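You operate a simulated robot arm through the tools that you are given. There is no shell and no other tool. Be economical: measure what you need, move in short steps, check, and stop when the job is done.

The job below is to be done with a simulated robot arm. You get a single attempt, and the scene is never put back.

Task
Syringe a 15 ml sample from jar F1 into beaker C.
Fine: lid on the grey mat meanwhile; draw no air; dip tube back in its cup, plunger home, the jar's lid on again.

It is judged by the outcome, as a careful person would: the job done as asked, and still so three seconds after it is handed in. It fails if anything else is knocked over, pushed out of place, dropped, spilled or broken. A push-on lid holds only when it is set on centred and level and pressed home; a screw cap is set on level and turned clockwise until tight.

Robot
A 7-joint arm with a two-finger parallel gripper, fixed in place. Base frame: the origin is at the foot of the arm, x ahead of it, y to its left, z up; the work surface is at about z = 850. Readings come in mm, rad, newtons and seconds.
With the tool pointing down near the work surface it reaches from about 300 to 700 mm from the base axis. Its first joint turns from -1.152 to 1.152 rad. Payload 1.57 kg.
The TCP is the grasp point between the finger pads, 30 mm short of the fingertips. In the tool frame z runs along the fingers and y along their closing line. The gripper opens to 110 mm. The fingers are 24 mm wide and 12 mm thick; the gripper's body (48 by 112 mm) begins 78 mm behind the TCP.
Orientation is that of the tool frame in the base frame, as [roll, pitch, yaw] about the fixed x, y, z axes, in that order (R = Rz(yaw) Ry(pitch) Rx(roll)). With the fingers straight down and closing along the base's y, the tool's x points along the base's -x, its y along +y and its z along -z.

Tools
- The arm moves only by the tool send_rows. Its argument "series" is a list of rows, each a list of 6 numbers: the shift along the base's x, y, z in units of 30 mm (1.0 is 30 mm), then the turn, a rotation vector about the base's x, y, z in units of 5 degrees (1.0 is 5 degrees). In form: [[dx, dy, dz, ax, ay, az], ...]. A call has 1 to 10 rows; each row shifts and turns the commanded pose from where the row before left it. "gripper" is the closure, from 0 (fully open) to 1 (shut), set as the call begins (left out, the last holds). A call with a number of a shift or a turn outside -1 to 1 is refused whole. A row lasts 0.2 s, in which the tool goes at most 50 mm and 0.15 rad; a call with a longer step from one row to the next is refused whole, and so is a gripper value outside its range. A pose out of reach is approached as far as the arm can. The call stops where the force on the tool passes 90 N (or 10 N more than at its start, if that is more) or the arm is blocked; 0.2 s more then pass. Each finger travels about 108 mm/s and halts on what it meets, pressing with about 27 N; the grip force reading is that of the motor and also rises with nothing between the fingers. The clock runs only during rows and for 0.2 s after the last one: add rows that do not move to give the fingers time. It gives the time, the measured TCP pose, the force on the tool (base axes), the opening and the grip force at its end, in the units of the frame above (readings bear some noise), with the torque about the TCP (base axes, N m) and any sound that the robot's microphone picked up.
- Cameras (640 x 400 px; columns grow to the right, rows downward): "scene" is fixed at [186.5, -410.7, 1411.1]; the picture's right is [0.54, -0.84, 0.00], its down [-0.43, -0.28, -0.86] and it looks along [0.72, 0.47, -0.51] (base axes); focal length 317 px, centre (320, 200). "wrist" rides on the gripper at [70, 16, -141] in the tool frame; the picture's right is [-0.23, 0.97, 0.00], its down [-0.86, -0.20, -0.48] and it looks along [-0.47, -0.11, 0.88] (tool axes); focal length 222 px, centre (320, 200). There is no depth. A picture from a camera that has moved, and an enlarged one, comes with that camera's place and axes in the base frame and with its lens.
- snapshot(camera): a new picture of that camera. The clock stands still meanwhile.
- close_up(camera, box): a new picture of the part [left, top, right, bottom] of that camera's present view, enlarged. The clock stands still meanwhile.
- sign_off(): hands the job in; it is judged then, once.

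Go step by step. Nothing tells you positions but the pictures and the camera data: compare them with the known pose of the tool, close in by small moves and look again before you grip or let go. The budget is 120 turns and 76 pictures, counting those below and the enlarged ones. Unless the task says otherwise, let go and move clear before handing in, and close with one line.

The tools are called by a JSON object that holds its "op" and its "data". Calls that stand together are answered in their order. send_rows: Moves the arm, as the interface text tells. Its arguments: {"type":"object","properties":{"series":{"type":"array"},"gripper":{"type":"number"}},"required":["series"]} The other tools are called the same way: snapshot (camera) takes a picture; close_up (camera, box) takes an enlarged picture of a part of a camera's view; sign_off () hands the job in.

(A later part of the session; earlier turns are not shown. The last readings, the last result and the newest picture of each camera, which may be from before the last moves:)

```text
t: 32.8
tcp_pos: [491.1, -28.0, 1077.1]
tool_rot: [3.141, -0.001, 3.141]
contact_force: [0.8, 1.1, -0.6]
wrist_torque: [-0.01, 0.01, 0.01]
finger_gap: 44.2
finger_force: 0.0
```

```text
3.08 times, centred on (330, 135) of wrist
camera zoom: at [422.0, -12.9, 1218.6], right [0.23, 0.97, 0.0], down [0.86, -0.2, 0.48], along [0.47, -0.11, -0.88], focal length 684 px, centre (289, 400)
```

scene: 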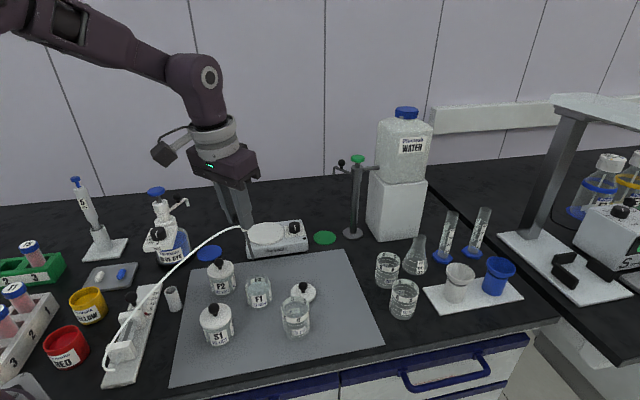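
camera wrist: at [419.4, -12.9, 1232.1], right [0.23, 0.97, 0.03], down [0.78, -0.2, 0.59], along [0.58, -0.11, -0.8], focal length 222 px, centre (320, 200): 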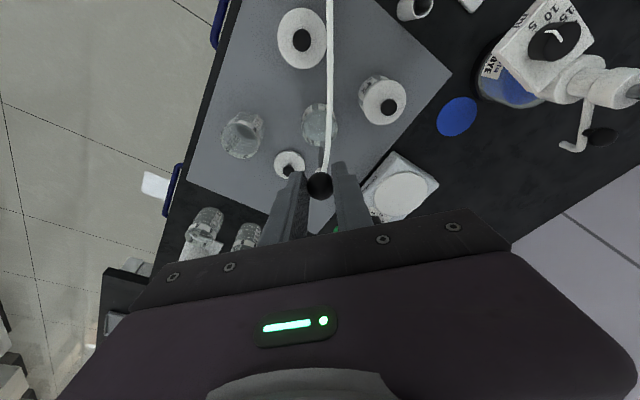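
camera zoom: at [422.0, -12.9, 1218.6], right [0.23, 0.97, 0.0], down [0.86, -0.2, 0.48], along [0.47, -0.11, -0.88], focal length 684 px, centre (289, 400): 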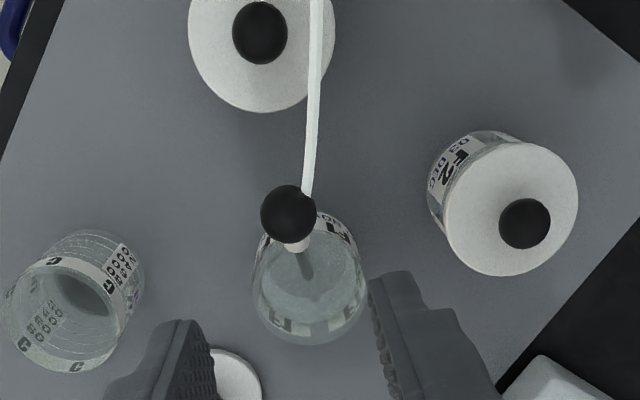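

The tube is at rest over the rim with its tip at the jar floor, below the liquid. I'll move to the plunger knob at about (358,152,918) and turn the gripper 45° so it closes along the slide axis.

{"op": "send_rows", "data": {"series": [[-0.742, 1.0, 0, 0, 0, -1], [-0.742, 1.0, 0, 0, 0, -1], [-0.742, 1.0, 0, 0, 0, -1], [-0.742, 1.0, 0, 0, 0, -1], [-0.742, 1.0, 0, 0, 0, -1], [-0.742, 1.0, 0, 0, 0, -1], [0, 0, -0.4, 0, 0, -1], [0, 0, -0.4, 0, 0, -1], [0, 0, -0.4, 0, 0, -1], [0, 0, 0, 0, 0, 0]]}}

{"op": "snapshot", "data": {"camera": "wrist"}}

{"op": "snapshot", "data": {"camera": "scene"}}

```text
t: 35.0
tcp_pos: [357.3, 150.9, 1042.7]
tool_rot: [3.141, -0.002, 2.355]
contact_force: [0.0, 0.2, -0.4]
wrist_torque: [-0.01, 0.01, 0.0]
finger_gap: 43.9
finger_force: 0.0
```

```text
35 pictures are left
camera wrist: at [319.4, 211.8, 1182.6], right [0.85, 0.53, 0.0], down [0.46, -0.75, 0.48], along [0.25, -0.41, -0.88], focal length 222 px, centre (320, 200)
```

wrist: 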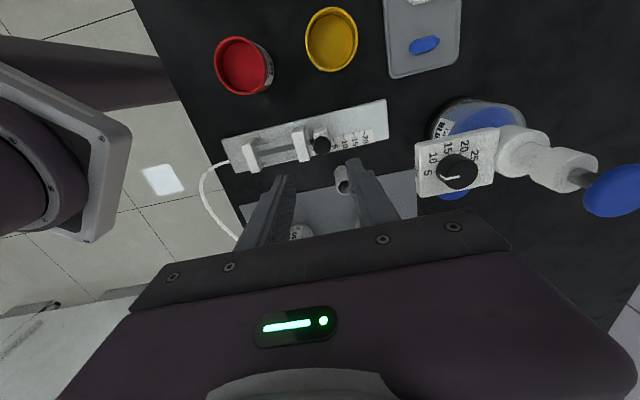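

```text
34 pictures are left
```

scene: 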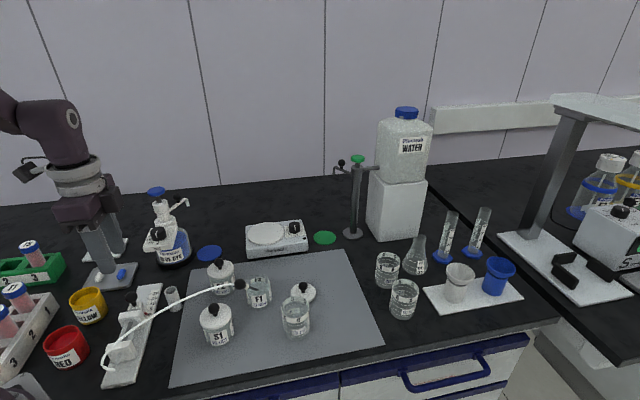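

{"op": "close_up", "data": {"camera": "wrist", "box": [270, 100, 400, 180]}}

{"op": "close_up", "data": {"camera": "scene", "box": [90, 275, 180, 345]}}

```text
4.92 times, centred on (335, 140) of wrist
camera zoom: at [319.4, 211.8, 1182.6], right [0.85, 0.53, 0.0], down [0.46, -0.75, 0.48], along [0.25, -0.41, -0.88], focal length 1094 px, centre (246, 495)
```

zoom: 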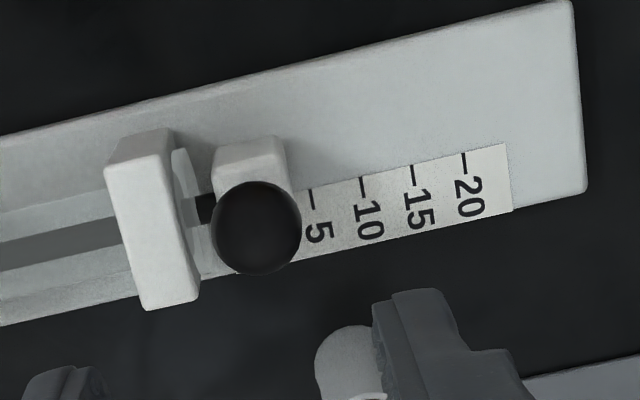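

```text
5.71 times, centred on (135, 310) of scene
camera zoom: at [186.5, -410.7, 1411.1], right [0.54, -0.84, 0.0], down [-0.43, -0.28, -0.86], along [0.72, 0.47, -0.51], focal length 1813 px, centre (1377, -429)
```

zoom: 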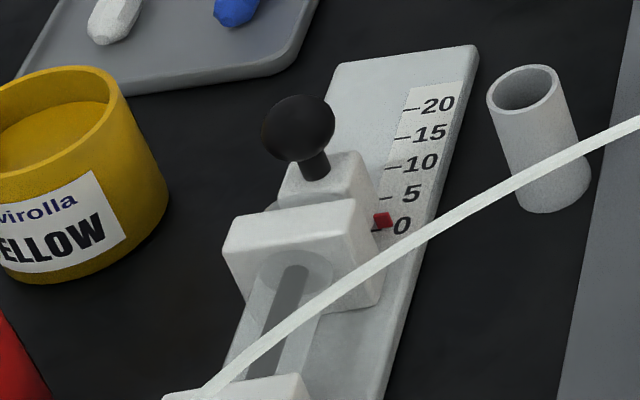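

The knob ball is clear of the end block, which tops out near z≈888, while the ball spans about 907–929. I'll descend to just above it and check centring.

{"op": "send_rows", "data": {"series": [[-0.02, 0.03, -0.95, 0, 0, 0], [0, 0, -0.95, 0, 0, 0], [0, 0, -0.95, 0, 0, 0], [0, 0, 0, 0, 0, 0]]}}

{"op": "close_up", "data": {"camera": "wrist", "box": [220, 110, 420, 235]}}

```text
t: 36.0
tcp_pos: [358.3, 152.9, 955.8]
tool_rot: [-3.141, -0.002, 2.355]
contact_force: [0.0, 0.2, 0.0]
wrist_torque: [0.02, -0.02, -0.01]
finger_gap: 43.8
finger_force: 0.0
```

```text
3.20 times, centred on (320, 172) of wrist
camera zoom: at [319.6, 213.4, 1096.4], right [0.85, 0.53, 0.0], down [0.46, -0.75, 0.48], along [0.25, -0.41, -0.88], focal length 711 px, centre (320, 288)
```

zoom: 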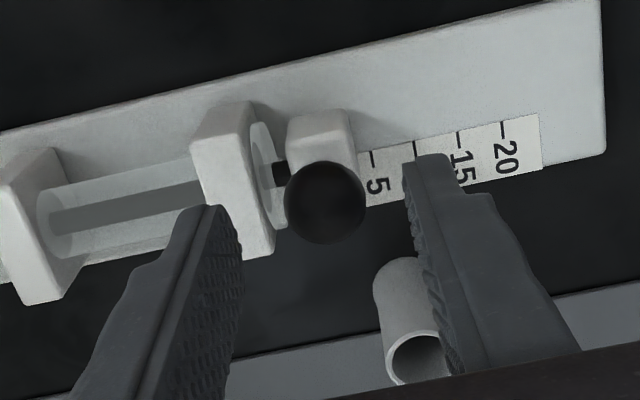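

{"op": "send_rows", "data": {"series": [[0, 0, -0.4, 0, 0, 0], [0, 0, -0.33, 0, 0, 0], [0, 0, 0, 0, 0, 0]]}}

{"op": "send_rows", "data": {"series": [[0, 0, 0, 0, 0, 0], [0, 0, 0, 0, 0, 0]], "gripper": 1}}

{"op": "close_up", "data": {"camera": "scene", "box": [90, 275, 180, 345]}}

```text
t: 36.8
tcp_pos: [357.3, 152.6, 934.1]
tool_rot: [-3.14, 0.001, 2.357]
contact_force: [1.0, 0.1, 0.1]
wrist_torque: [-0.01, 0.0, 0.0]
finger_gap: 44.0
finger_force: 0.0
```

```text
t: 37.4
tcp_pos: [357.5, 154.1, 935.4]
tool_rot: [3.138, 0.0, 2.356]
contact_force: [7.8, 8.5, -9.1]
wrist_torque: [0.16, -0.22, -0.02]
finger_gap: 22.3
finger_force: 34.7
```

```text
5.71 times, centred on (135, 310) of scene
camera zoom: at [186.8, -410.4, 1411.1], right [0.54, -0.84, 0.0], down [-0.43, -0.28, -0.86], along [0.72, 0.47, -0.51], focal length 1813 px, centre (1377, -429)
```

zoom: 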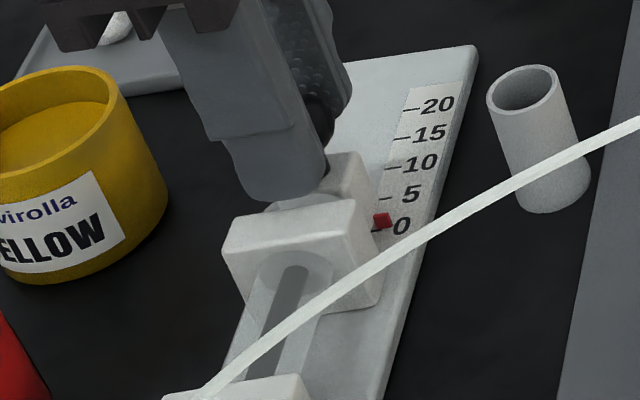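

The knob is gripped. I'll draw slowly along the 45° slide axis, taking the first ~10 ml and then checking.

{"op": "send_rows", "data": {"series": [[0.07, 0.07, 0, 0, 0, 0], [0.07, 0.07, 0, 0, 0, 0], [0.07, 0.07, 0, 0, 0, 0], [0.07, 0.07, 0, 0, 0, 0], [0.07, 0.07, 0, 0, 0, 0], [0.07, 0.07, 0, 0, 0, 0], [0.07, 0.07, 0, 0, 0, 0], [0.07, 0.07, 0, 0, 0, 0], [0.07, 0.07, 0, 0, 0, 0], [0.07, 0.07, 0, 0, 0, 0]]}}

{"op": "snapshot", "data": {"camera": "scene"}}

{"op": "close_up", "data": {"camera": "scene", "box": [110, 275, 170, 325]}}

```text
t: 39.6
tcp_pos: [379.2, 174.6, 934.3]
tool_rot: [3.139, 0.0, 2.355]
contact_force: [2.6, 0.7, 26.4]
wrist_torque: [0.01, -0.08, 0.04]
finger_gap: 22.4
finger_force: 35.4
```

```text
29 pictures are left
```

scene: 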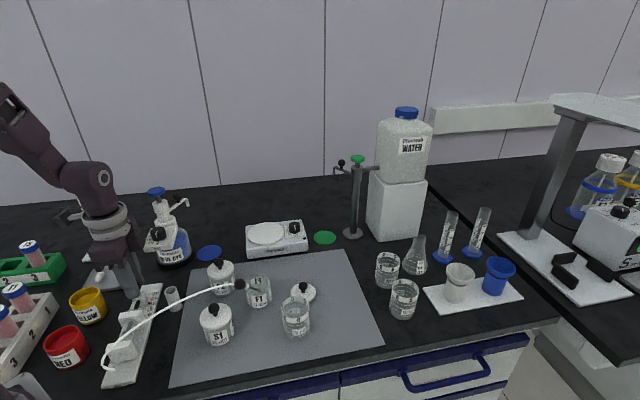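

```text
8.00 times, centred on (140, 300) of scene
camera zoom: at [186.2, -410.8, 1411.1], right [0.54, -0.84, 0.0], down [-0.43, -0.28, -0.86], along [0.72, 0.47, -0.51], focal length 2538 px, centre (1760, -600)
```

zoom: 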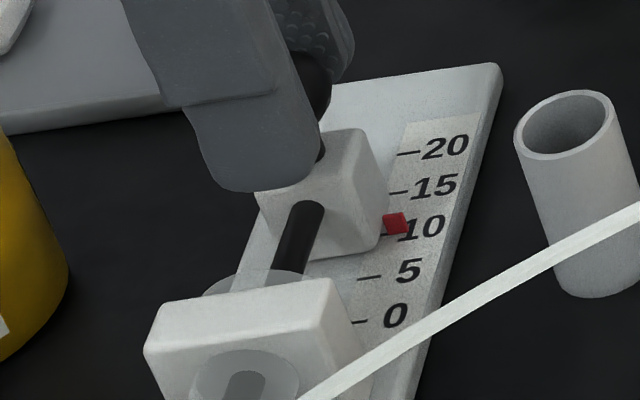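

The pointer is at about 10, so the scale is close to 3 mm per ml. I'll draw the remaining 15 mm and check again.

{"op": "send_rows", "data": {"series": [[0.07, 0.07, 0, 0, 0, 0], [0.07, 0.07, 0, 0, 0, 0], [0.07, 0.07, 0, 0, 0, 0], [0.07, 0.07, 0, 0, 0, 0], [0.07, 0.07, 0, 0, 0, 0], [0, 0, 0, 0, 0, 0], [0, 0, 0, 0, 0, 0]]}}

{"op": "close_up", "data": {"camera": "scene", "box": [125, 275, 165, 310]}}

{"op": "close_up", "data": {"camera": "wrist", "box": [270, 100, 390, 175]}}

```text
t: 41.2
tcp_pos: [388.8, 184.3, 933.0]
tool_rot: [3.141, 0.0, 2.355]
contact_force: [1.8, -3.0, 13.4]
wrist_torque: [-0.02, -0.02, -0.03]
finger_gap: 22.4
finger_force: 35.3
```

```text
11.43 times, centred on (145, 292) of scene
camera zoom: at [186.4, -410.8, 1411.0], right [0.54, -0.84, 0.0], down [-0.43, -0.28, -0.86], along [0.72, 0.47, -0.51], focal length 3625 px, centre (2320, -857)
```

zoom: 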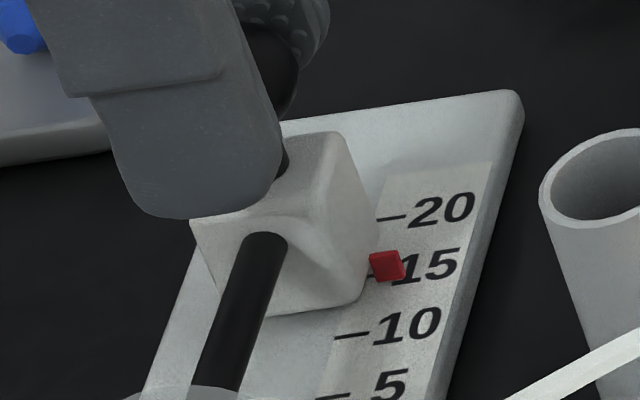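

```text
5.33 times, centred on (330, 138) of wrist
camera zoom: at [350.9, 243.9, 1074.7], right [0.85, 0.53, 0.0], down [0.46, -0.75, 0.48], along [0.25, -0.41, -0.88], focal length 1185 px, centre (267, 533)
```

zoom: 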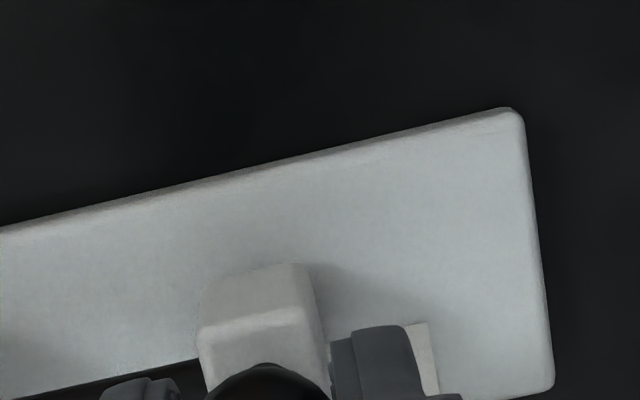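

By careful measurement the pointer has moved about 42.7 mm at 3.02 mm/ml, which is roughly 14.1 ml. I'll draw 2 mm more and zoom in further.

{"op": "send_rows", "data": {"series": [[0.025, 0.025, 0, 0, 0, 0], [0.025, 0.025, 0, 0, 0, 0], [0, 0, 0, 0, 0, 0], [0, 0, 0, 0, 0, 0]]}}

{"op": "close_up", "data": {"camera": "scene", "box": [140, 280, 168, 305]}}

```text
t: 42.2
tcp_pos: [388.9, 186.0, 934.7]
tool_rot: [-3.142, -0.001, 2.355]
contact_force: [5.2, -6.3, 14.1]
wrist_torque: [-0.36, -0.29, 0.0]
finger_gap: 22.5
finger_force: 35.0
```

```text
16.00 times, centred on (154, 292) of scene
camera zoom: at [186.5, -410.9, 1411.0], right [0.54, -0.84, 0.0], down [-0.43, -0.28, -0.86], along [0.72, 0.47, -0.51], focal length 5075 px, centre (2976, -1280)
```

zoom: 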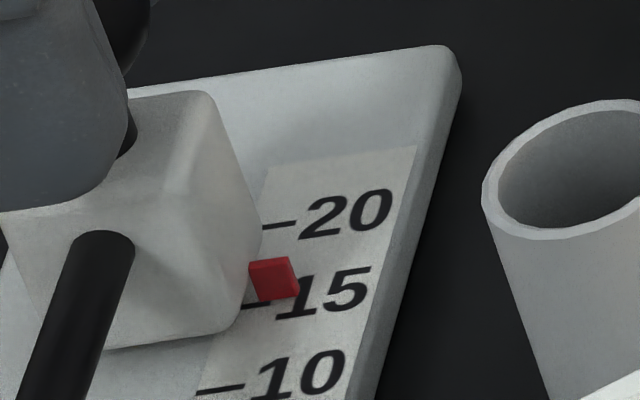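

The pointer now reads about 14.85 ml. I'll make one last 0.4 mm nudge, let it settle, then open the gripper gently.

{"op": "send_rows", "data": {"series": [[0.012, 0.012, 0, 0, 0, 0], [0, 0, 0, 0, 0, 0], [0, 0, 0, 0, 0, 0]]}}

{"op": "send_rows", "data": {"series": [[0, 0, 0, 0, 0, 0], [0, 0, 0, 0, 0, 0]], "gripper": 0.6}}

{"op": "close_up", "data": {"camera": "scene", "box": [140, 280, 168, 305]}}

```text
t: 43.0
tcp_pos: [390.4, 186.7, 934.8]
tool_rot: [3.139, 0.002, 2.358]
contact_force: [2.0, -4.1, 24.8]
wrist_torque: [-0.02, 0.07, -0.03]
finger_gap: 22.4
finger_force: 35.4
```

```text
t: 43.6
tcp_pos: [390.4, 185.7, 933.2]
tool_rot: [3.141, 0.0, 2.357]
contact_force: [-0.8, 0.4, 0.4]
wrist_torque: [0.02, 0.02, -0.02]
finger_gap: 44.0
finger_force: 0.0
```

```text
16.00 times, centred on (154, 292) of scene
camera zoom: at [186.5, -410.7, 1411.1], right [0.54, -0.84, 0.0], down [-0.43, -0.28, -0.86], along [0.72, 0.47, -0.51], focal length 5075 px, centre (2976, -1280)
```

zoom: 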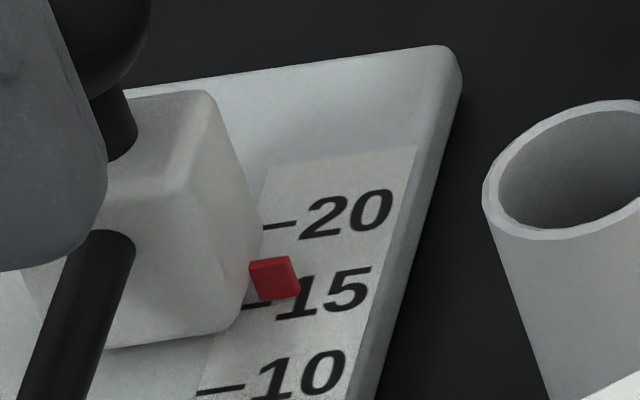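

I'll rise clear and verify the reading from above.

{"op": "send_rows", "data": {"series": [[0, 0, 0.6, 0, 0, 0], [0, 0, 1, 0, 0, 0], [0, 0, 1, 0, 0, 0], [0, 0, 1, 0, 0, 0], [0, 0, 0, 0, 0, 0]]}}

{"op": "close_up", "data": {"camera": "wrist", "box": [260, 80, 380, 170]}}

```text
t: 44.8
tcp_pos: [392.0, 184.5, 1044.1]
tool_rot: [3.141, 0.001, 2.356]
contact_force: [0.6, 0.1, -0.7]
wrist_torque: [-0.02, 0.01, -0.02]
finger_gap: 44.3
finger_force: 0.0
```

```text
4.44 times, centred on (320, 125) of wrist
camera zoom: at [353.9, 245.2, 1183.7], right [0.85, 0.53, 0.0], down [0.46, -0.75, 0.48], along [0.25, -0.41, -0.88], focal length 987 px, centre (320, 533)
```

zoom: 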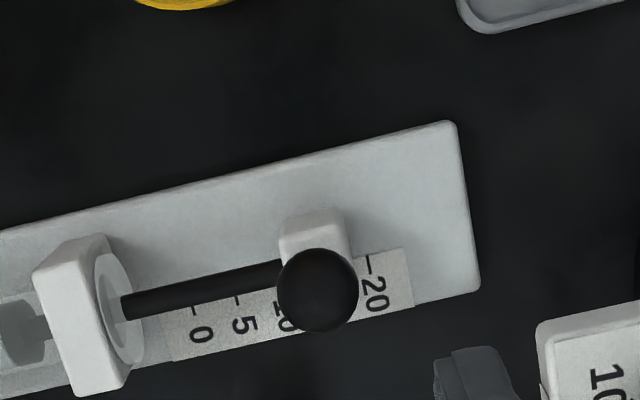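

The reading is about 15 ml. Next I'll return to the leaning dip-tube knob, turn the gripper back and tilt it about 30° to match the tube.

{"op": "send_rows", "data": {"series": [[0.207, -0.79, 0, 0, 0, 1], [0.207, -0.79, 0, 0, 0, 1], [0.207, -0.79, 0, 0, 0, 1], [0.207, -0.79, 0, 0, 0, 1], [0.207, -0.79, 0, 0, 0, 1], [0.207, -0.79, 0, 0, 0, 1], [0.207, -0.79, 0, 0, 0, 1], [0.207, -0.79, 0, 0, 0, 1], [0.207, -0.79, 0, 0, 0, 1], [0, 0, 0, 0, 0, 0]]}}

{"op": "send_rows", "data": {"series": [[0, 0, 0, 0, -1, 0], [0, 0, 0, 0, -1, 0], [0, 0, 0, 0, -1, 0], [0, 0, 0, 0, -1, 0], [0, 0, 0, 0, -1, 0], [0, 0, 0, 0, -1, 0], [0, 0, 0, 0, 0, 0]]}}

{"op": "close_up", "data": {"camera": "wrist", "box": [220, 80, 420, 220]}}

{"op": "close_up", "data": {"camera": "scene", "box": [200, 220, 320, 320]}}

```text
t: 47.0
tcp_pos: [447.5, -27.9, 1042.9]
tool_rot: [3.141, -0.001, -3.14]
contact_force: [0.1, -0.8, 0.5]
wrist_torque: [-0.01, 0.0, 0.02]
finger_gap: 44.2
finger_force: 0.0
```

```text
t: 48.6
tcp_pos: [446.8, -27.9, 1042.4]
tool_rot: [3.141, 0.524, -3.14]
contact_force: [-0.5, 0.2, 0.4]
wrist_torque: [0.02, 0.03, 0.01]
finger_gap: 44.0
finger_force: 0.0
```

```text
2.86 times, centred on (320, 150) of wrist
camera zoom: at [315.6, -11.9, 1128.7], right [0.2, 0.97, 0.11], down [0.5, -0.2, 0.84], along [0.84, -0.11, -0.53], focal length 635 px, centre (320, 343)
```

zoom: 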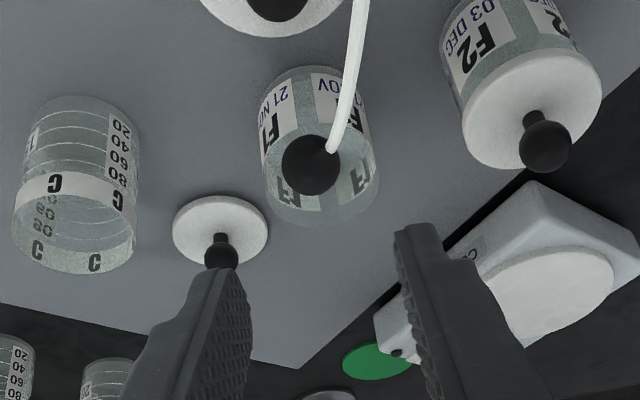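

```text
4.00 times, centred on (260, 270) of scene
camera zoom: at [186.5, -410.7, 1411.1], right [0.54, -0.84, 0.0], down [-0.43, -0.28, -0.86], along [0.72, 0.47, -0.51], focal length 1269 px, centre (560, -80)
```

zoom: 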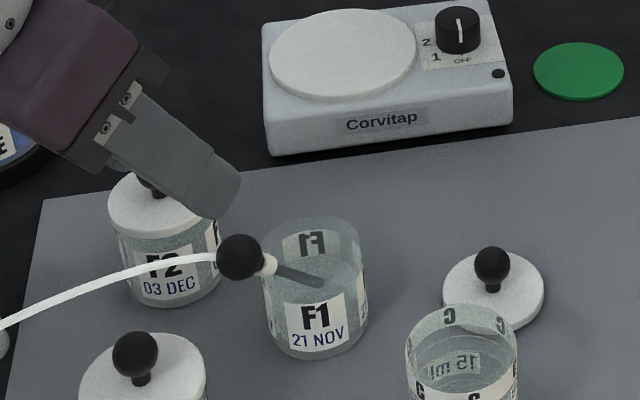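

The knob is triangulated at (483,-28,945) with about 33° of tilt. I'll line up and approach along the tube's own axis.

{"op": "send_rows", "data": {"series": [[-0.1, 0, -0.57, 0, -0.35, 0], [-0.1, 0, -0.57, 0, -0.35, 0], [0.37, 0, -0.55, 0, 0, 0], [0.37, 0, -0.55, 0, 0, 0], [0, 0, 0, 0, 0, 0]]}}

{"op": "close_up", "data": {"camera": "wrist", "box": [220, 90, 420, 230]}}

```text
t: 49.8
tcp_pos: [463.2, -26.5, 975.2]
tool_rot: [3.141, 0.584, -3.141]
contact_force: [0.0, 0.6, 0.4]
wrist_torque: [-0.03, 0.0, -0.01]
finger_gap: 44.0
finger_force: 0.1
```

```text
2.86 times, centred on (320, 160) of wrist
camera zoom: at [327.7, -11.4, 1053.9], right [0.19, 0.97, 0.13], down [0.45, -0.2, 0.87], along [0.87, -0.11, -0.47], focal length 635 px, centre (320, 314)
```

zoom: 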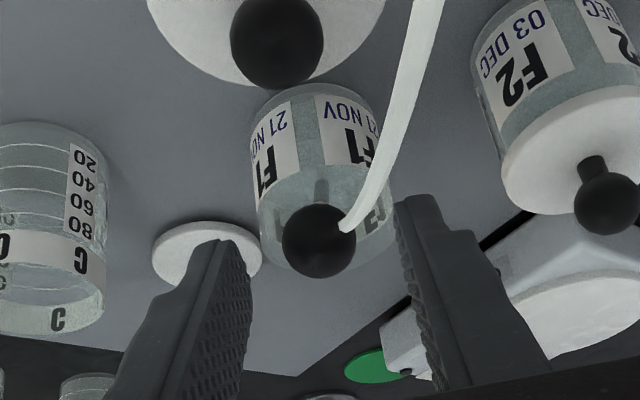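

Alignment is good. I'll advance 16 mm along the axis, gripping the ball with just the fingertips to stay clear of the hose fitting, and close.

{"op": "send_rows", "data": {"series": [[0.15, -0.01, -0.23, 0, 0, 0], [0.15, 0, -0.22, 0, 0, 0], [0, 0, 0, 0, 0, 0]]}}

{"op": "send_rows", "data": {"series": [[0, 0, 0, 0, 0, 0], [0, 0, 0, 0, 0, 0], [0, 0, 0, 0, 0, 0]], "gripper": 1}}

{"op": "close_up", "data": {"camera": "scene", "box": [200, 220, 320, 320]}}

```text
t: 50.6
tcp_pos: [473.3, -26.4, 962.8]
tool_rot: [-3.141, 0.583, 3.141]
contact_force: [0.7, 0.1, -0.6]
wrist_torque: [-0.01, 0.02, -0.03]
finger_gap: 43.9
finger_force: 0.1
```

```text
t: 51.4
tcp_pos: [471.9, -27.1, 961.7]
tool_rot: [3.142, 0.585, 3.141]
contact_force: [-1.3, 0.0, -0.5]
wrist_torque: [0.0, 0.03, -0.03]
finger_gap: 21.2
finger_force: 27.0
```

```text
4.00 times, centred on (260, 270) of scene
camera zoom: at [186.5, -410.7, 1411.1], right [0.54, -0.84, 0.0], down [-0.43, -0.28, -0.86], along [0.72, 0.47, -0.51], focal length 1269 px, centre (560, -80)
```

zoom: 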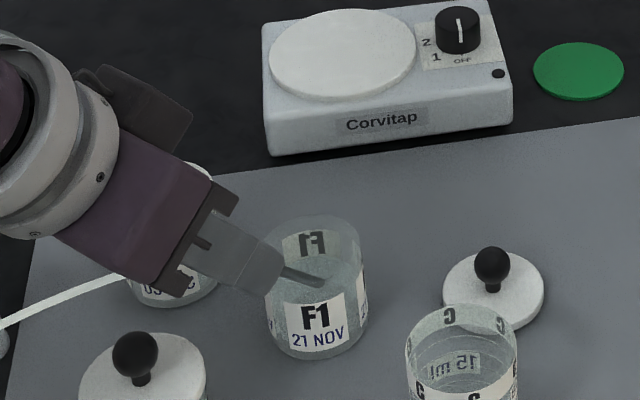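

Gripped at 21.2 mm. A straight vertical lift moves the shaft away from the rim, so I'll do that and then level the tube.

{"op": "send_rows", "data": {"series": [[0, 0, 0.2, 0, 0, 0], [0, 0, 0.5, 0, 0, 0], [0, 0, 0.8, 0, 0, 0], [0, 0, 0.9, 0, 0, 0], [0, 0, 0.9, 0, 0, 0], [0, 0, 0.9, 0, 0, 0], [0, 0, 0.9, 0, 0, 0], [0, 0, 0, 0, 0, 0]]}}

{"op": "send_rows", "data": {"series": [[0, 0, 0, 0, 0.9, 0], [0, 0, 0, 0, 0.9, 0], [0, 0, 0, 0, 0.9, 0], [0, 0, 0, 0, 0.9, 0], [0, 0, 0, 0, 0.9, 0], [0, 0, 0, 0, 0.9, 0], [0, 0, 0, 0, 0, 0]]}}

{"op": "snapshot", "data": {"camera": "scene"}}

{"op": "close_up", "data": {"camera": "scene", "box": [180, 190, 330, 330]}}

```text
t: 53.2
tcp_pos: [471.1, -28.1, 1115.0]
tool_rot: [3.141, 0.585, 3.14]
contact_force: [0.4, 0.6, -0.2]
wrist_torque: [0.01, 0.01, -0.03]
finger_gap: 21.3
finger_force: 27.3
```

```text
t: 54.8
tcp_pos: [472.2, -27.2, 1115.6]
tool_rot: [-3.14, 0.112, -3.14]
contact_force: [0.7, 0.0, -0.7]
wrist_torque: [0.01, 0.01, -0.03]
finger_gap: 21.1
finger_force: 26.7
```

```text
18 pictures are left
```

scene: 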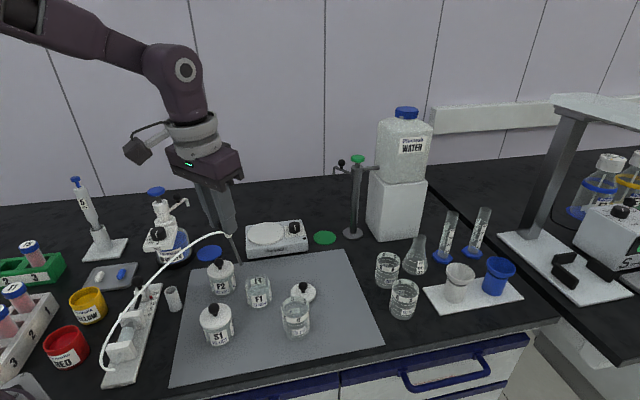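

```text
2.86 times, centred on (255, 260) of scene
camera zoom: at [186.5, -410.7, 1411.1], right [0.54, -0.84, 0.0], down [-0.43, -0.28, -0.86], along [0.72, 0.47, -0.51], focal length 906 px, centre (506, 29)
```

zoom: 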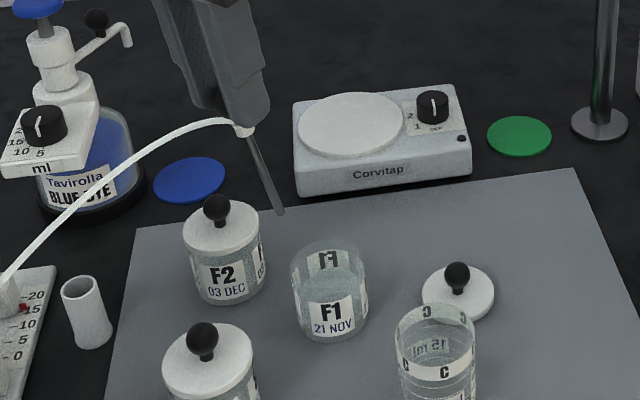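

The tube is clear of the jar with a slight lean toward the robot. I'll carry it over beaker C at about (507,-144), watching for hose tension.

{"op": "send_rows", "data": {"series": [[0.125, -0.975, 0, 0, 0, 0], [0.125, -0.975, 0, 0, 0, 0], [0.125, -0.975, 0, 0, 0, 0], [0.125, -0.975, 0, 0, 0, 0], [0, 0, -0.7, 0, 0, 0], [0, 0, -0.6, 0, 0, 0], [0, 0, 0, 0, 0, 0]]}}

{"op": "close_up", "data": {"camera": "scene", "box": [230, 220, 350, 350]}}

{"op": "snapshot", "data": {"camera": "wrist"}}

```text
t: 56.4
tcp_pos: [487.6, -145.0, 1075.2]
tool_rot: [3.141, 0.112, -3.141]
contact_force: [-0.4, 0.2, -0.6]
wrist_torque: [0.01, -0.01, 0.04]
finger_gap: 21.1
finger_force: 26.9
```

```text
3.08 times, centred on (290, 285) of scene
camera zoom: at [186.5, -410.7, 1411.1], right [0.54, -0.84, 0.0], down [-0.43, -0.28, -0.86], along [0.72, 0.47, -0.51], focal length 976 px, centre (412, -62)
```

zoom: 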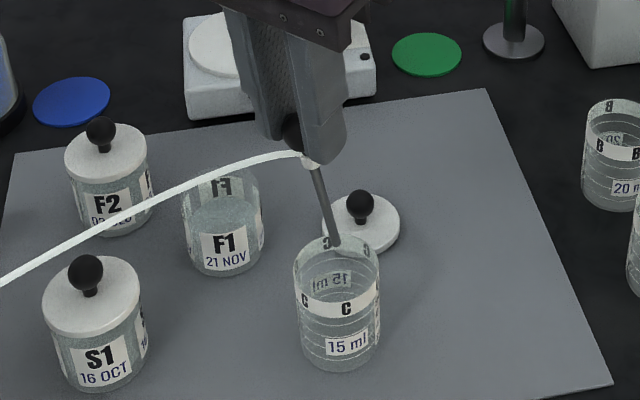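

```text
15 pictures are left
camera wrist: at [402.3, -128.9, 1206.7], right [0.23, 0.97, 0.03], down [0.8, -0.2, 0.57], along [0.56, -0.11, -0.82], focal length 222 px, centre (320, 200)
```

wrist: 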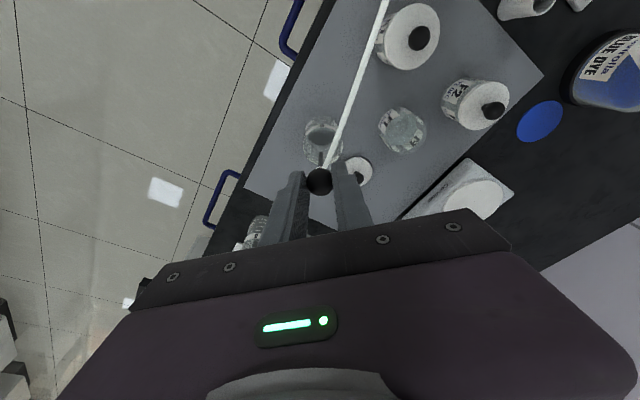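

The tip is over the beaker mouth and the hose shows no pull. I'll lower it in.

{"op": "send_rows", "data": {"series": [[0.03, 0, -0.5, 0, 0, 0], [0, 0, -0.7, 0, 0, 0], [0, 0, -0.8, 0, 0, 0], [0, 0, -0.7, 0, 0, 0], [0, 0, 0, 0, 0, 0]]}}

{"op": "close_up", "data": {"camera": "scene", "box": [250, 240, 340, 345]}}

```text
t: 57.6
tcp_pos: [487.7, -144.7, 996.5]
tool_rot: [3.141, 0.112, 3.141]
contact_force: [-0.1, -0.7, -0.4]
wrist_torque: [-0.01, -0.03, 0.0]
finger_gap: 21.1
finger_force: 26.8
```

```text
3.81 times, centred on (295, 292) of scene
camera zoom: at [186.5, -410.7, 1411.1], right [0.54, -0.84, 0.0], down [-0.43, -0.28, -0.86], along [0.72, 0.47, -0.51], focal length 1208 px, centre (415, -152)
```

zoom: 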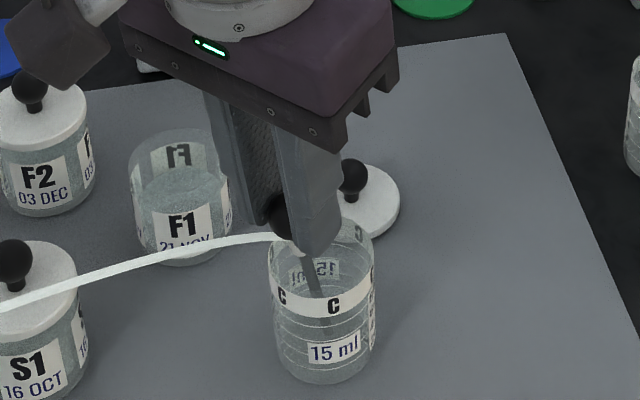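

{"op": "send_rows", "data": {"series": [[0, 0, -0.25, 0, 0, 0], [0, 0, 0, 0, 0, 0]]}}

{"op": "send_rows", "data": {"series": [[0, 0, -0.08, 0, 0, 0], [0, 0, 0, 0, 0, 0]]}}

{"op": "send_rows", "data": {"series": [[0, 0, -0.08, 0, 0, 0], [0, 0, 0, 0, 0, 0]]}}

```text
t: 58.2
tcp_pos: [488.7, -144.7, 988.4]
tool_rot: [3.14, 0.113, 3.141]
contact_force: [0.8, 0.0, -0.2]
wrist_torque: [-0.01, 0.0, -0.03]
finger_gap: 21.1
finger_force: 27.0
```

```text
t: 58.8
tcp_pos: [488.3, -145.1, 985.2]
tool_rot: [3.141, 0.113, -3.142]
contact_force: [0.1, -1.0, -0.7]
wrist_torque: [-0.02, -0.03, 0.0]
finger_gap: 21.0
finger_force: 27.0
```

```text
t: 59.4
tcp_pos: [490.0, -145.1, 984.0]
tool_rot: [-3.141, 0.115, 3.141]
contact_force: [-1.6, 0.3, 18.4]
wrist_torque: [0.01, -0.12, 0.02]
finger_gap: 21.1
finger_force: 27.1
```

The tip is on the beaker floor. I'll ease up a little and shift toward -x so it leans on the rim.

{"op": "send_rows", "data": {"series": [[0, 0, 0.06, 0, 0, 0], [-0.15, 0, 0, 0, 0, 0], [0, 0, 0, 0, 0, 0]]}}

{"op": "send_rows", "data": {"series": [[-0.07, 0, 0, 0, 0, 0], [0, 0, 0, 0, 0, 0]]}}

{"op": "send_rows", "data": {"series": [[-0.06, 0, 0, 0, 0, 0], [0, 0, 0, 0, 0, 0]]}}

```text
t: 60.2
tcp_pos: [483.1, -145.1, 983.8]
tool_rot: [-3.141, 0.113, 3.142]
contact_force: [1.4, -0.8, 3.3]
wrist_torque: [-0.01, -0.25, -0.01]
finger_gap: 21.0
finger_force: 26.8
```

```text
t: 60.8
tcp_pos: [481.6, -145.1, 984.3]
tool_rot: [3.141, 0.116, 3.141]
contact_force: [2.0, 1.0, 7.3]
wrist_torque: [0.02, -0.41, 0.01]
finger_gap: 21.0
finger_force: 26.5
```

```text
t: 61.4
tcp_pos: [479.5, -144.9, 984.5]
tool_rot: [-3.141, 0.115, -3.142]
contact_force: [2.9, -0.9, 11.4]
wrist_torque: [-0.02, -0.53, 0.01]
finger_gap: 21.0
finger_force: 27.2
```

The shaft now bears on the rim at about 3 N, so I'll back off 3 mm and release.

{"op": "send_rows", "data": {"series": [[0.1, 0, 0, 0, 0, 0], [0, 0, 0, 0, 0, 0]]}}

{"op": "send_rows", "data": {"series": [[0, 0, 0, 0, 0, 0], [0, 0, 0, 0, 0, 0], [0, 0, 0, 0, 0, 0]], "gripper": 0.6}}

{"op": "send_rows", "data": {"series": [[-0.06, 0, 0.5, 0, 0, 0], [-0.1, 0, 0.9, 0, 0, 0], [-0.1, 0, 0.9, 0, 0, 0], [0, 0, 0.9, 0, 1, 0], [0, 0, 0, 0, 0.28, 0], [0, 0, 0, 0, 0, 0]]}}

{"op": "close_up", "data": {"camera": "scene", "box": [190, 230, 340, 345]}}

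{"op": "snapshot", "data": {"camera": "wrist"}}

```text
t: 62.0
tcp_pos: [481.2, -144.3, 983.3]
tool_rot: [3.142, 0.112, 3.141]
contact_force: [-0.6, 0.2, 2.9]
wrist_torque: [0.02, 0.05, 0.02]
finger_gap: 21.1
finger_force: 26.5
```

```text
t: 62.8
tcp_pos: [483.3, -144.3, 984.2]
tool_rot: [-3.141, 0.114, -3.141]
contact_force: [-0.2, 0.1, 1.0]
wrist_torque: [0.01, -0.01, -0.03]
finger_gap: 44.0
finger_force: 0.1
```

```text
t: 64.2
tcp_pos: [473.9, -144.7, 1079.3]
tool_rot: [-3.141, 0.002, 3.141]
contact_force: [-0.7, -0.2, 0.1]
wrist_torque: [0.03, -0.02, 0.01]
finger_gap: 44.0
finger_force: 0.0
```

```text
3.48 times, centred on (265, 288) of scene
camera zoom: at [186.5, -410.7, 1411.1], right [0.54, -0.84, 0.0], down [-0.43, -0.28, -0.86], along [0.72, 0.47, -0.51], focal length 1103 px, centre (511, -104)
```

zoom: 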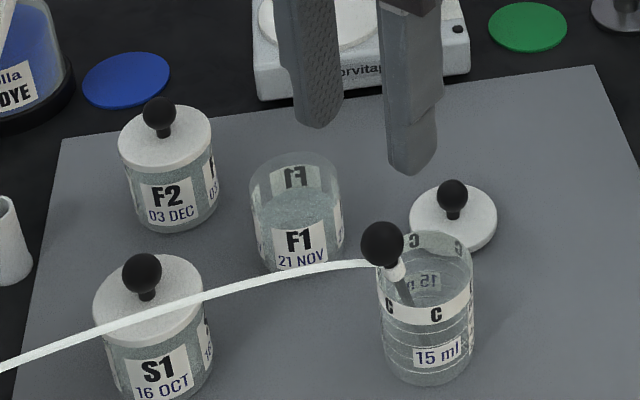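

```text
12 pictures are left
camera wrist: at [404.3, -129.0, 1219.2], right [0.23, 0.97, 0.0], down [0.85, -0.2, 0.48], along [0.47, -0.11, -0.88], focal length 222 px, centre (320, 200)
```

wrist: 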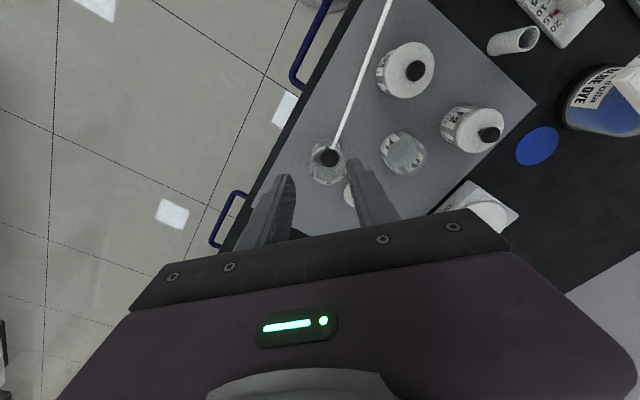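

The tube is leaning steadily inside beaker C with its knob near (487.5,-135.5,961). Next I'll go back to the plunger knob, with the gripper turned 45°, to push it home.

{"op": "send_rows", "data": {"series": [[-0.254, 1, 0, 0, 0, -1], [-0.254, 1, 0, 0, 0, -1], [-0.254, 1, 0, 0, 0, -1], [-0.254, 1, 0, 0, 0, -1], [-0.254, 1, 0, 0, 0, -1], [-0.254, 1, 0, 0, 0, -1], [-0.254, 1, 0, 0, 0, -1], [-0.254, 1, 0, 0, 0, -1], [-0.254, 1, 0, 0, 0, -1], [-0.254, 1, 0, 0, 0, 0]]}}

{"op": "send_rows", "data": {"series": [[-0.254, 1, -0.5, 0, 0, 0], [0, 0, -1, 0, 0, 0], [0, 0, -1, 0, 0, 0], [0, 0, -1, 0, 0, 0], [0, 0, -0.4, 0, 0, 0], [0, 0, 0, 0, 0, 0]]}}

{"op": "close_up", "data": {"camera": "wrist", "box": [220, 110, 420, 235]}}

```text
t: 66.4
tcp_pos: [395.6, 156.1, 1078.2]
tool_rot: [3.142, 0.002, 2.356]
contact_force: [0.1, 0.5, 0.5]
wrist_torque: [-0.03, 0.01, -0.01]
finger_gap: 43.9
finger_force: 0.1
```

```text
t: 67.8
tcp_pos: [390.4, 187.1, 962.8]
tool_rot: [-3.14, 0.001, 2.356]
contact_force: [-0.4, 0.5, 0.9]
wrist_torque: [0.0, -0.02, 0.02]
finger_gap: 44.0
finger_force: 0.0
```

```text
3.20 times, centred on (320, 172) of wrist
camera zoom: at [353.0, 247.4, 1103.0], right [0.85, 0.53, 0.0], down [0.46, -0.75, 0.48], along [0.25, -0.41, -0.88], focal length 711 px, centre (320, 288)
```

zoom: 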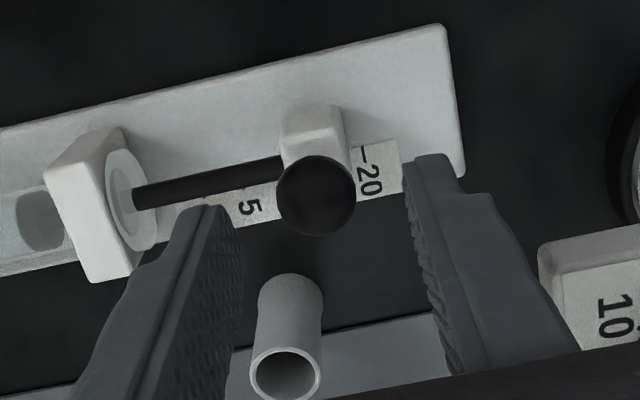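

The knob is centred between the fingers, so I'll descend and grip it.

{"op": "send_rows", "data": {"series": [[-0.03, -0.03, -0.5, 0, 0, 0], [0, 0, -0.46, 0, 0, 0], [0, 0, 0, 0, 0, 0]]}}

{"op": "send_rows", "data": {"series": [[0, 0, 0, 0, 0, 0], [0, 0, 0, 0, 0, 0], [0, 0, 0, 0, 0, 0]], "gripper": 1}}

{"op": "send_rows", "data": {"series": [[-0.07, -0.07, 0, 0, 0, 0], [-0.07, -0.07, 0, 0, 0, 0], [-0.07, -0.07, 0, 0, 0, 0], [-0.07, -0.07, 0, 0, 0, 0], [-0.07, -0.07, 0, 0, 0, 0], [-0.07, -0.07, 0, 0, 0, 0], [-0.07, -0.07, 0, 0, 0, 0], [-0.07, -0.07, 0, 0, 0, 0], [-0.07, -0.07, 0, 0, 0, 0], [-0.07, -0.07, 0, 0, 0, 0]]}}

{"op": "send_rows", "data": {"series": [[-0.07, -0.07, 0, 0, 0, 0], [-0.07, -0.07, 0, 0, 0, 0], [-0.07, -0.07, 0, 0, 0, 0], [-0.07, -0.07, 0, 0, 0, 0], [-0.07, -0.07, 0, 0, 0, 0], [-0.03, -0.03, 0, 0, 0, 0], [0, 0, 0, 0, 0, 0]]}}

{"op": "close_up", "data": {"camera": "scene", "box": [110, 275, 170, 325]}}

```text
t: 68.6
tcp_pos: [389.2, 185.5, 933.1]
tool_rot: [-3.141, 0.0, 2.356]
contact_force: [-0.8, -0.9, 0.5]
wrist_torque: [0.0, 0.0, -0.01]
finger_gap: 43.8
finger_force: 0.0
```

```text
t: 69.4
tcp_pos: [388.5, 186.2, 933.5]
tool_rot: [3.141, 0.002, 2.357]
contact_force: [0.5, 0.2, -5.5]
wrist_torque: [0.0, -0.04, 0.02]
finger_gap: 22.4
finger_force: 34.5
```

```text
t: 71.6
tcp_pos: [368.0, 164.8, 935.0]
tool_rot: [3.141, 0.002, 2.356]
contact_force: [-9.8, 11.1, -15.6]
wrist_torque: [0.59, 0.66, -0.09]
finger_gap: 22.4
finger_force: 35.3
```

```text
t: 73.2
tcp_pos: [359.5, 154.5, 935.3]
tool_rot: [3.137, 0.004, 2.358]
contact_force: [-2.1, 19.2, 9.2]
wrist_torque: [0.38, -0.02, -0.01]
finger_gap: 22.8
finger_force: 35.3
```

```text
8.00 times, centred on (140, 300) of scene
camera zoom: at [186.4, -410.2, 1411.2], right [0.54, -0.84, 0.0], down [-0.43, -0.28, -0.86], along [0.72, 0.47, -0.51], focal length 2538 px, centre (1760, -600)
```

zoom: 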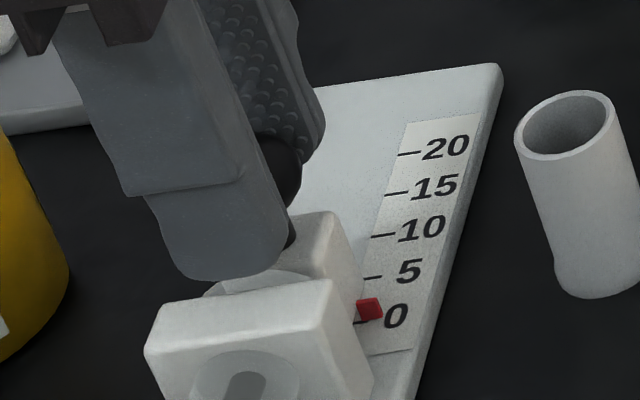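

The pointer is back at 0, with reaction force along the axis. I'll give one small further push to be sure it's home.

{"op": "send_rows", "data": {"series": [[-0.02, -0.02, 0, 0, 0, 0], [0, 0, 0, 0, 0, 0], [0, 0, 0, 0, 0, 0]]}}

```text
t: 74.0
tcp_pos: [358.7, 154.0, 935.4]
tool_rot: [3.136, 0.003, 2.357]
contact_force: [12.8, 28.4, -5.0]
wrist_torque: [0.32, -0.43, 0.04]
finger_gap: 22.5
finger_force: 34.4
```

The axial reaction rose to about 29 N without further motion, so the plunger is home. I'll release and rise.

{"op": "send_rows", "data": {"series": [[0, 0, 0, 0, 0, 0], [0, 0, 0, 0, 0, 0], [0, 0, 0.6, 0, 0, 0], [0, 0, 1, 0, 0, 0], [0, 0, 1, 0, 0, 0], [0, 0, 1, 0, 0, 0], [0, 0, 1, 0, 0, 0], [0, 0, 0, 0, 0, 0]], "gripper": 0.6}}

{"op": "snapshot", "data": {"camera": "scene"}}

```text
t: 75.8
tcp_pos: [356.9, 152.5, 1072.4]
tool_rot: [-3.141, 0.001, 2.357]
contact_force: [0.4, 0.3, 1.0]
wrist_torque: [-0.02, -0.02, 0.01]
finger_gap: 43.7
finger_force: 0.1
```

```text
9 pictures are left
```

scene: 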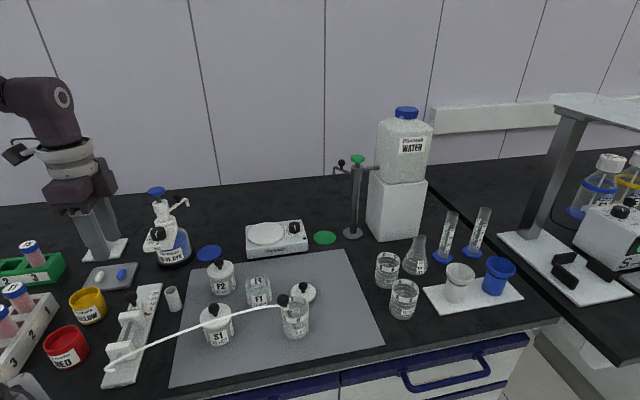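

The tube is still seated in beaker C. I'll return above its knob with a matching tilt and check the alignment.

{"op": "send_rows", "data": {"series": [[0.37, -0.937, 0, 0, 0, 0.9], [0.37, -0.937, 0, 0, 0, 0.9], [0.37, -0.937, 0, 0, 0, 0.9], [0.37, -0.937, 0, 0, 0, 0.9], [0.37, -0.937, 0, 0, 0, 0.9], [0.37, -0.937, 0, 0, 0, 0.9], [0.37, -0.937, 0, 0, 0, 0.9], [0.37, -0.937, 0, 0, 0, 0.9], [0.37, -0.937, 0, 0, 0, 0.9], [0.37, -0.937, 0, 0, 0, 0.9]]}}

{"op": "send_rows", "data": {"series": [[0, 0, -0.5, 0, -0.93, 0], [0, 0, -0.6, 0, -0.93, 0], [0, 0, 0, 0, -0.94, 0], [0, 0, 0, 0, 0, 0]]}}

{"op": "close_up", "data": {"camera": "wrist", "box": [240, 80, 400, 200]}}

{"op": "close_up", "data": {"camera": "scene", "box": [250, 260, 340, 345]}}

```text
t: 78.0
tcp_pos: [467.8, -130.3, 1072.6]
tool_rot: [-3.141, 0.002, -3.138]
contact_force: [-0.1, -0.3, 0.0]
wrist_torque: [-0.01, -0.04, -0.01]
finger_gap: 44.1
finger_force: 0.0
```

```text
t: 79.0
tcp_pos: [467.8, -129.3, 1039.7]
tool_rot: [3.141, 0.244, -3.142]
contact_force: [0.0, 1.2, 0.1]
wrist_torque: [-0.01, 0.02, 0.0]
finger_gap: 44.0
finger_force: 0.1
```

```text
3.33 times, centred on (320, 140) of wrist
camera zoom: at [365.1, -114.1, 1158.5], right [0.22, 0.97, 0.06], down [0.71, -0.2, 0.67], along [0.67, -0.11, -0.74], focal length 740 px, centre (320, 400)
```

zoom: 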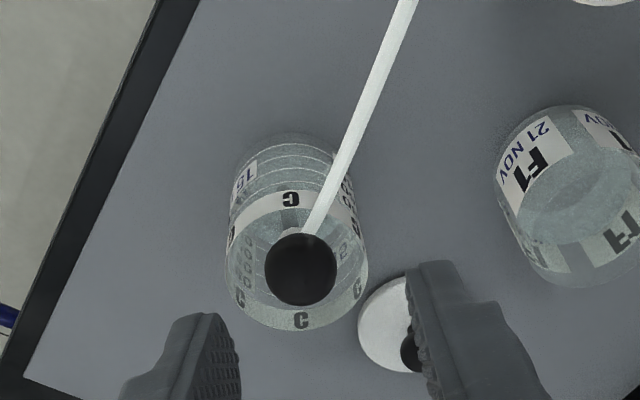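

```text
4.71 times, centred on (295, 302) of scene
camera zoom: at [186.5, -410.7, 1411.1], right [0.54, -0.84, 0.0], down [-0.43, -0.28, -0.86], along [0.72, 0.47, -0.51], focal length 1493 px, centre (438, -282)
```

zoom: 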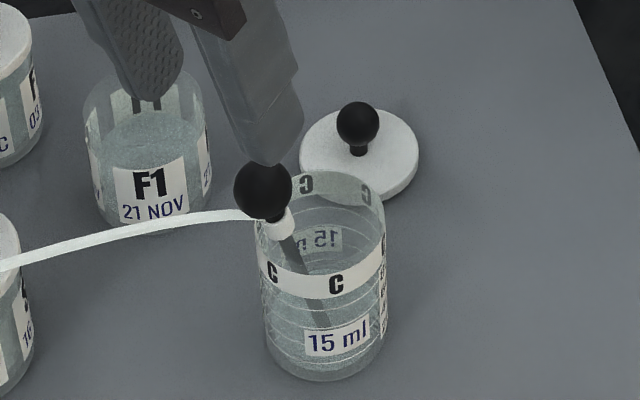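

The knob is at about (488,-136,960). I'll correct y, approach along the axis and grip.

{"op": "send_rows", "data": {"series": [[0, -0.227, 0, 0, 0, 0], [0.17, 0, -0.68, 0, 0, 0], [0.17, 0, -0.68, 0, 0, 0], [0.17, 0, -0.65, 0, 0, 0], [0, 0, 0, 0, 0, 0]]}}

{"op": "send_rows", "data": {"series": [[0, 0, 0, 0, 0, 0], [0, 0, 0, 0, 0, 0], [0, 0, 0, 0, 0, 0]], "gripper": 1}}

{"op": "send_rows", "data": {"series": [[0, 0, 0.2, 0, 0, 0], [0, 0, 0.5, 0, 0, 0], [0, 0, 0.8, 0, 0, 0], [0, 0, 0.9, 0, 0, 0], [0, 0, 0.9, 0, 0, 0], [0, 0, 0.7, 0, 0, 0], [0, 0, 0.3, 0, 0.93, 0], [0, 0, 0.2, 0, 0.93, 0], [0, 0, 0, 0, 0.94, 0], [0, 0, 0, 0, 0, 0]]}}

{"op": "close_up", "data": {"camera": "scene", "box": [200, 205, 350, 345]}}

```text
t: 80.2
tcp_pos: [482.4, -134.3, 979.6]
tool_rot: [3.142, 0.245, -3.142]
contact_force: [-0.4, 0.0, -0.9]
wrist_torque: [0.0, 0.0, 0.01]
finger_gap: 44.3
finger_force: 0.0
```

```text
t: 81.0
tcp_pos: [482.8, -133.5, 980.0]
tool_rot: [-3.141, 0.247, -3.141]
contact_force: [0.3, 0.3, -0.2]
wrist_torque: [0.02, -0.02, 0.0]
finger_gap: 21.2
finger_force: 26.5
```

```text
t: 83.2
tcp_pos: [483.1, -135.1, 1114.3]
tool_rot: [3.141, 0.004, 3.141]
contact_force: [0.1, 0.0, -0.9]
wrist_torque: [0.02, 0.02, -0.03]
finger_gap: 21.4
finger_force: 26.7
```

```text
2.86 times, centred on (275, 275) of scene
camera zoom: at [186.5, -410.7, 1411.1], right [0.54, -0.84, 0.0], down [-0.43, -0.28, -0.86], along [0.72, 0.47, -0.51], focal length 906 px, centre (449, -14)
```

zoom: 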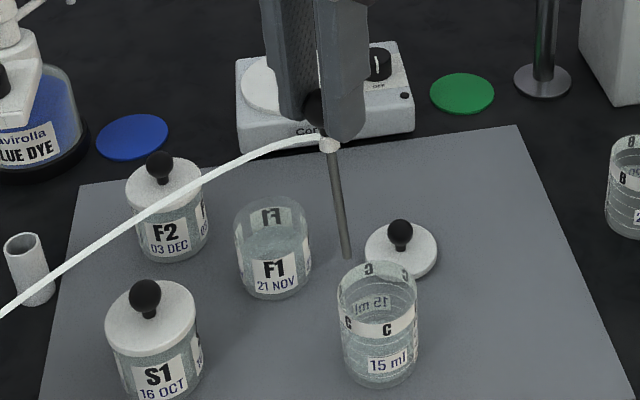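

The beaker holds the sample and the tube is out, tilted about 6° in y within the grip. I'll correct that tilt while carrying it over its cup, then check before inserting.

{"op": "send_rows", "data": {"series": [[-0.2456, 0.935, 0, 0.133, 0, 0], [-0.2456, 0.935, 0, 0.133, 0, 0], [-0.2456, 0.935, 0, 0.133, 0, 0], [-0.2456, 0.935, 0, 0.133, 0, 0], [-0.2456, 0.935, 0, 0.133, 0, 0], [-0.2456, 0.935, 0, 0.133, 0, 0], [-0.2456, 0.935, 0, 0.133, 0, 0], [-0.2456, 0.935, 0, 0.133, 0, 0], [-0.2456, 0.935, 0, 0.133, 0, 0], [0, 0, 0, 0, 0, 0]]}}

{"op": "send_rows", "data": {"series": [[0, 0, -0.9, 0, 0, 0], [0, 0, -0.9, 0, 0, 0], [0, 0, 0, 0, 0, 0]]}}

{"op": "close_up", "data": {"camera": "scene", "box": [130, 225, 220, 315]}}

{"op": "close_up", "data": {"camera": "wrist", "box": [260, 100, 380, 200]}}

```text
t: 85.4
tcp_pos: [417.6, 118.0, 1115.3]
tool_rot: [3.037, 0.002, -3.141]
contact_force: [0.5, 0.0, -0.2]
wrist_torque: [0.02, -0.02, -0.02]
finger_gap: 21.0
finger_force: 26.8
```

```text
t: 86.2
tcp_pos: [417.1, 117.8, 1060.1]
tool_rot: [3.037, 0.001, -3.141]
contact_force: [0.2, 0.0, 0.0]
wrist_torque: [0.01, -0.01, 0.01]
finger_gap: 21.0
finger_force: 27.0
```

```text
4.44 times, centred on (175, 270) of scene
camera zoom: at [186.5, -410.7, 1411.1], right [0.54, -0.84, 0.0], down [-0.43, -0.28, -0.86], along [0.72, 0.47, -0.51], focal length 1410 px, centre (964, -111)
```

zoom: 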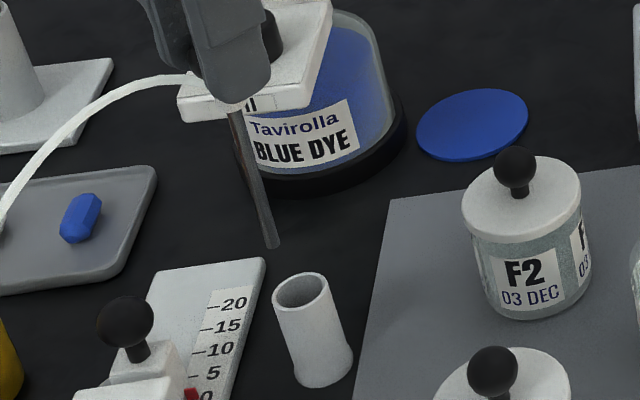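

```text
4.00 times, centred on (320, 150) of wrist
camera zoom: at [347.5, 118.3, 1202.8], right [0.23, 0.97, 0.1], down [0.85, -0.25, 0.46], along [0.47, -0.02, -0.88], focal length 888 px, centre (320, 400)
```

zoom: 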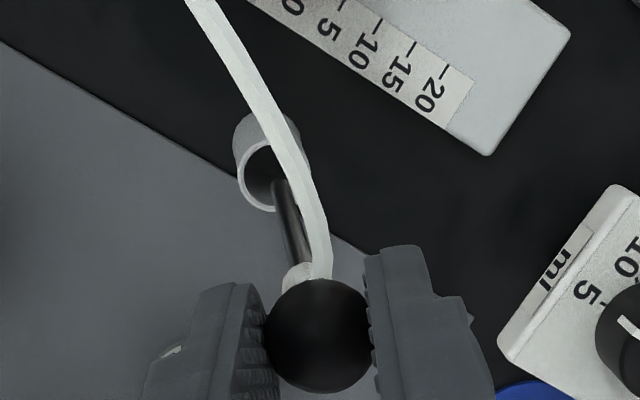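

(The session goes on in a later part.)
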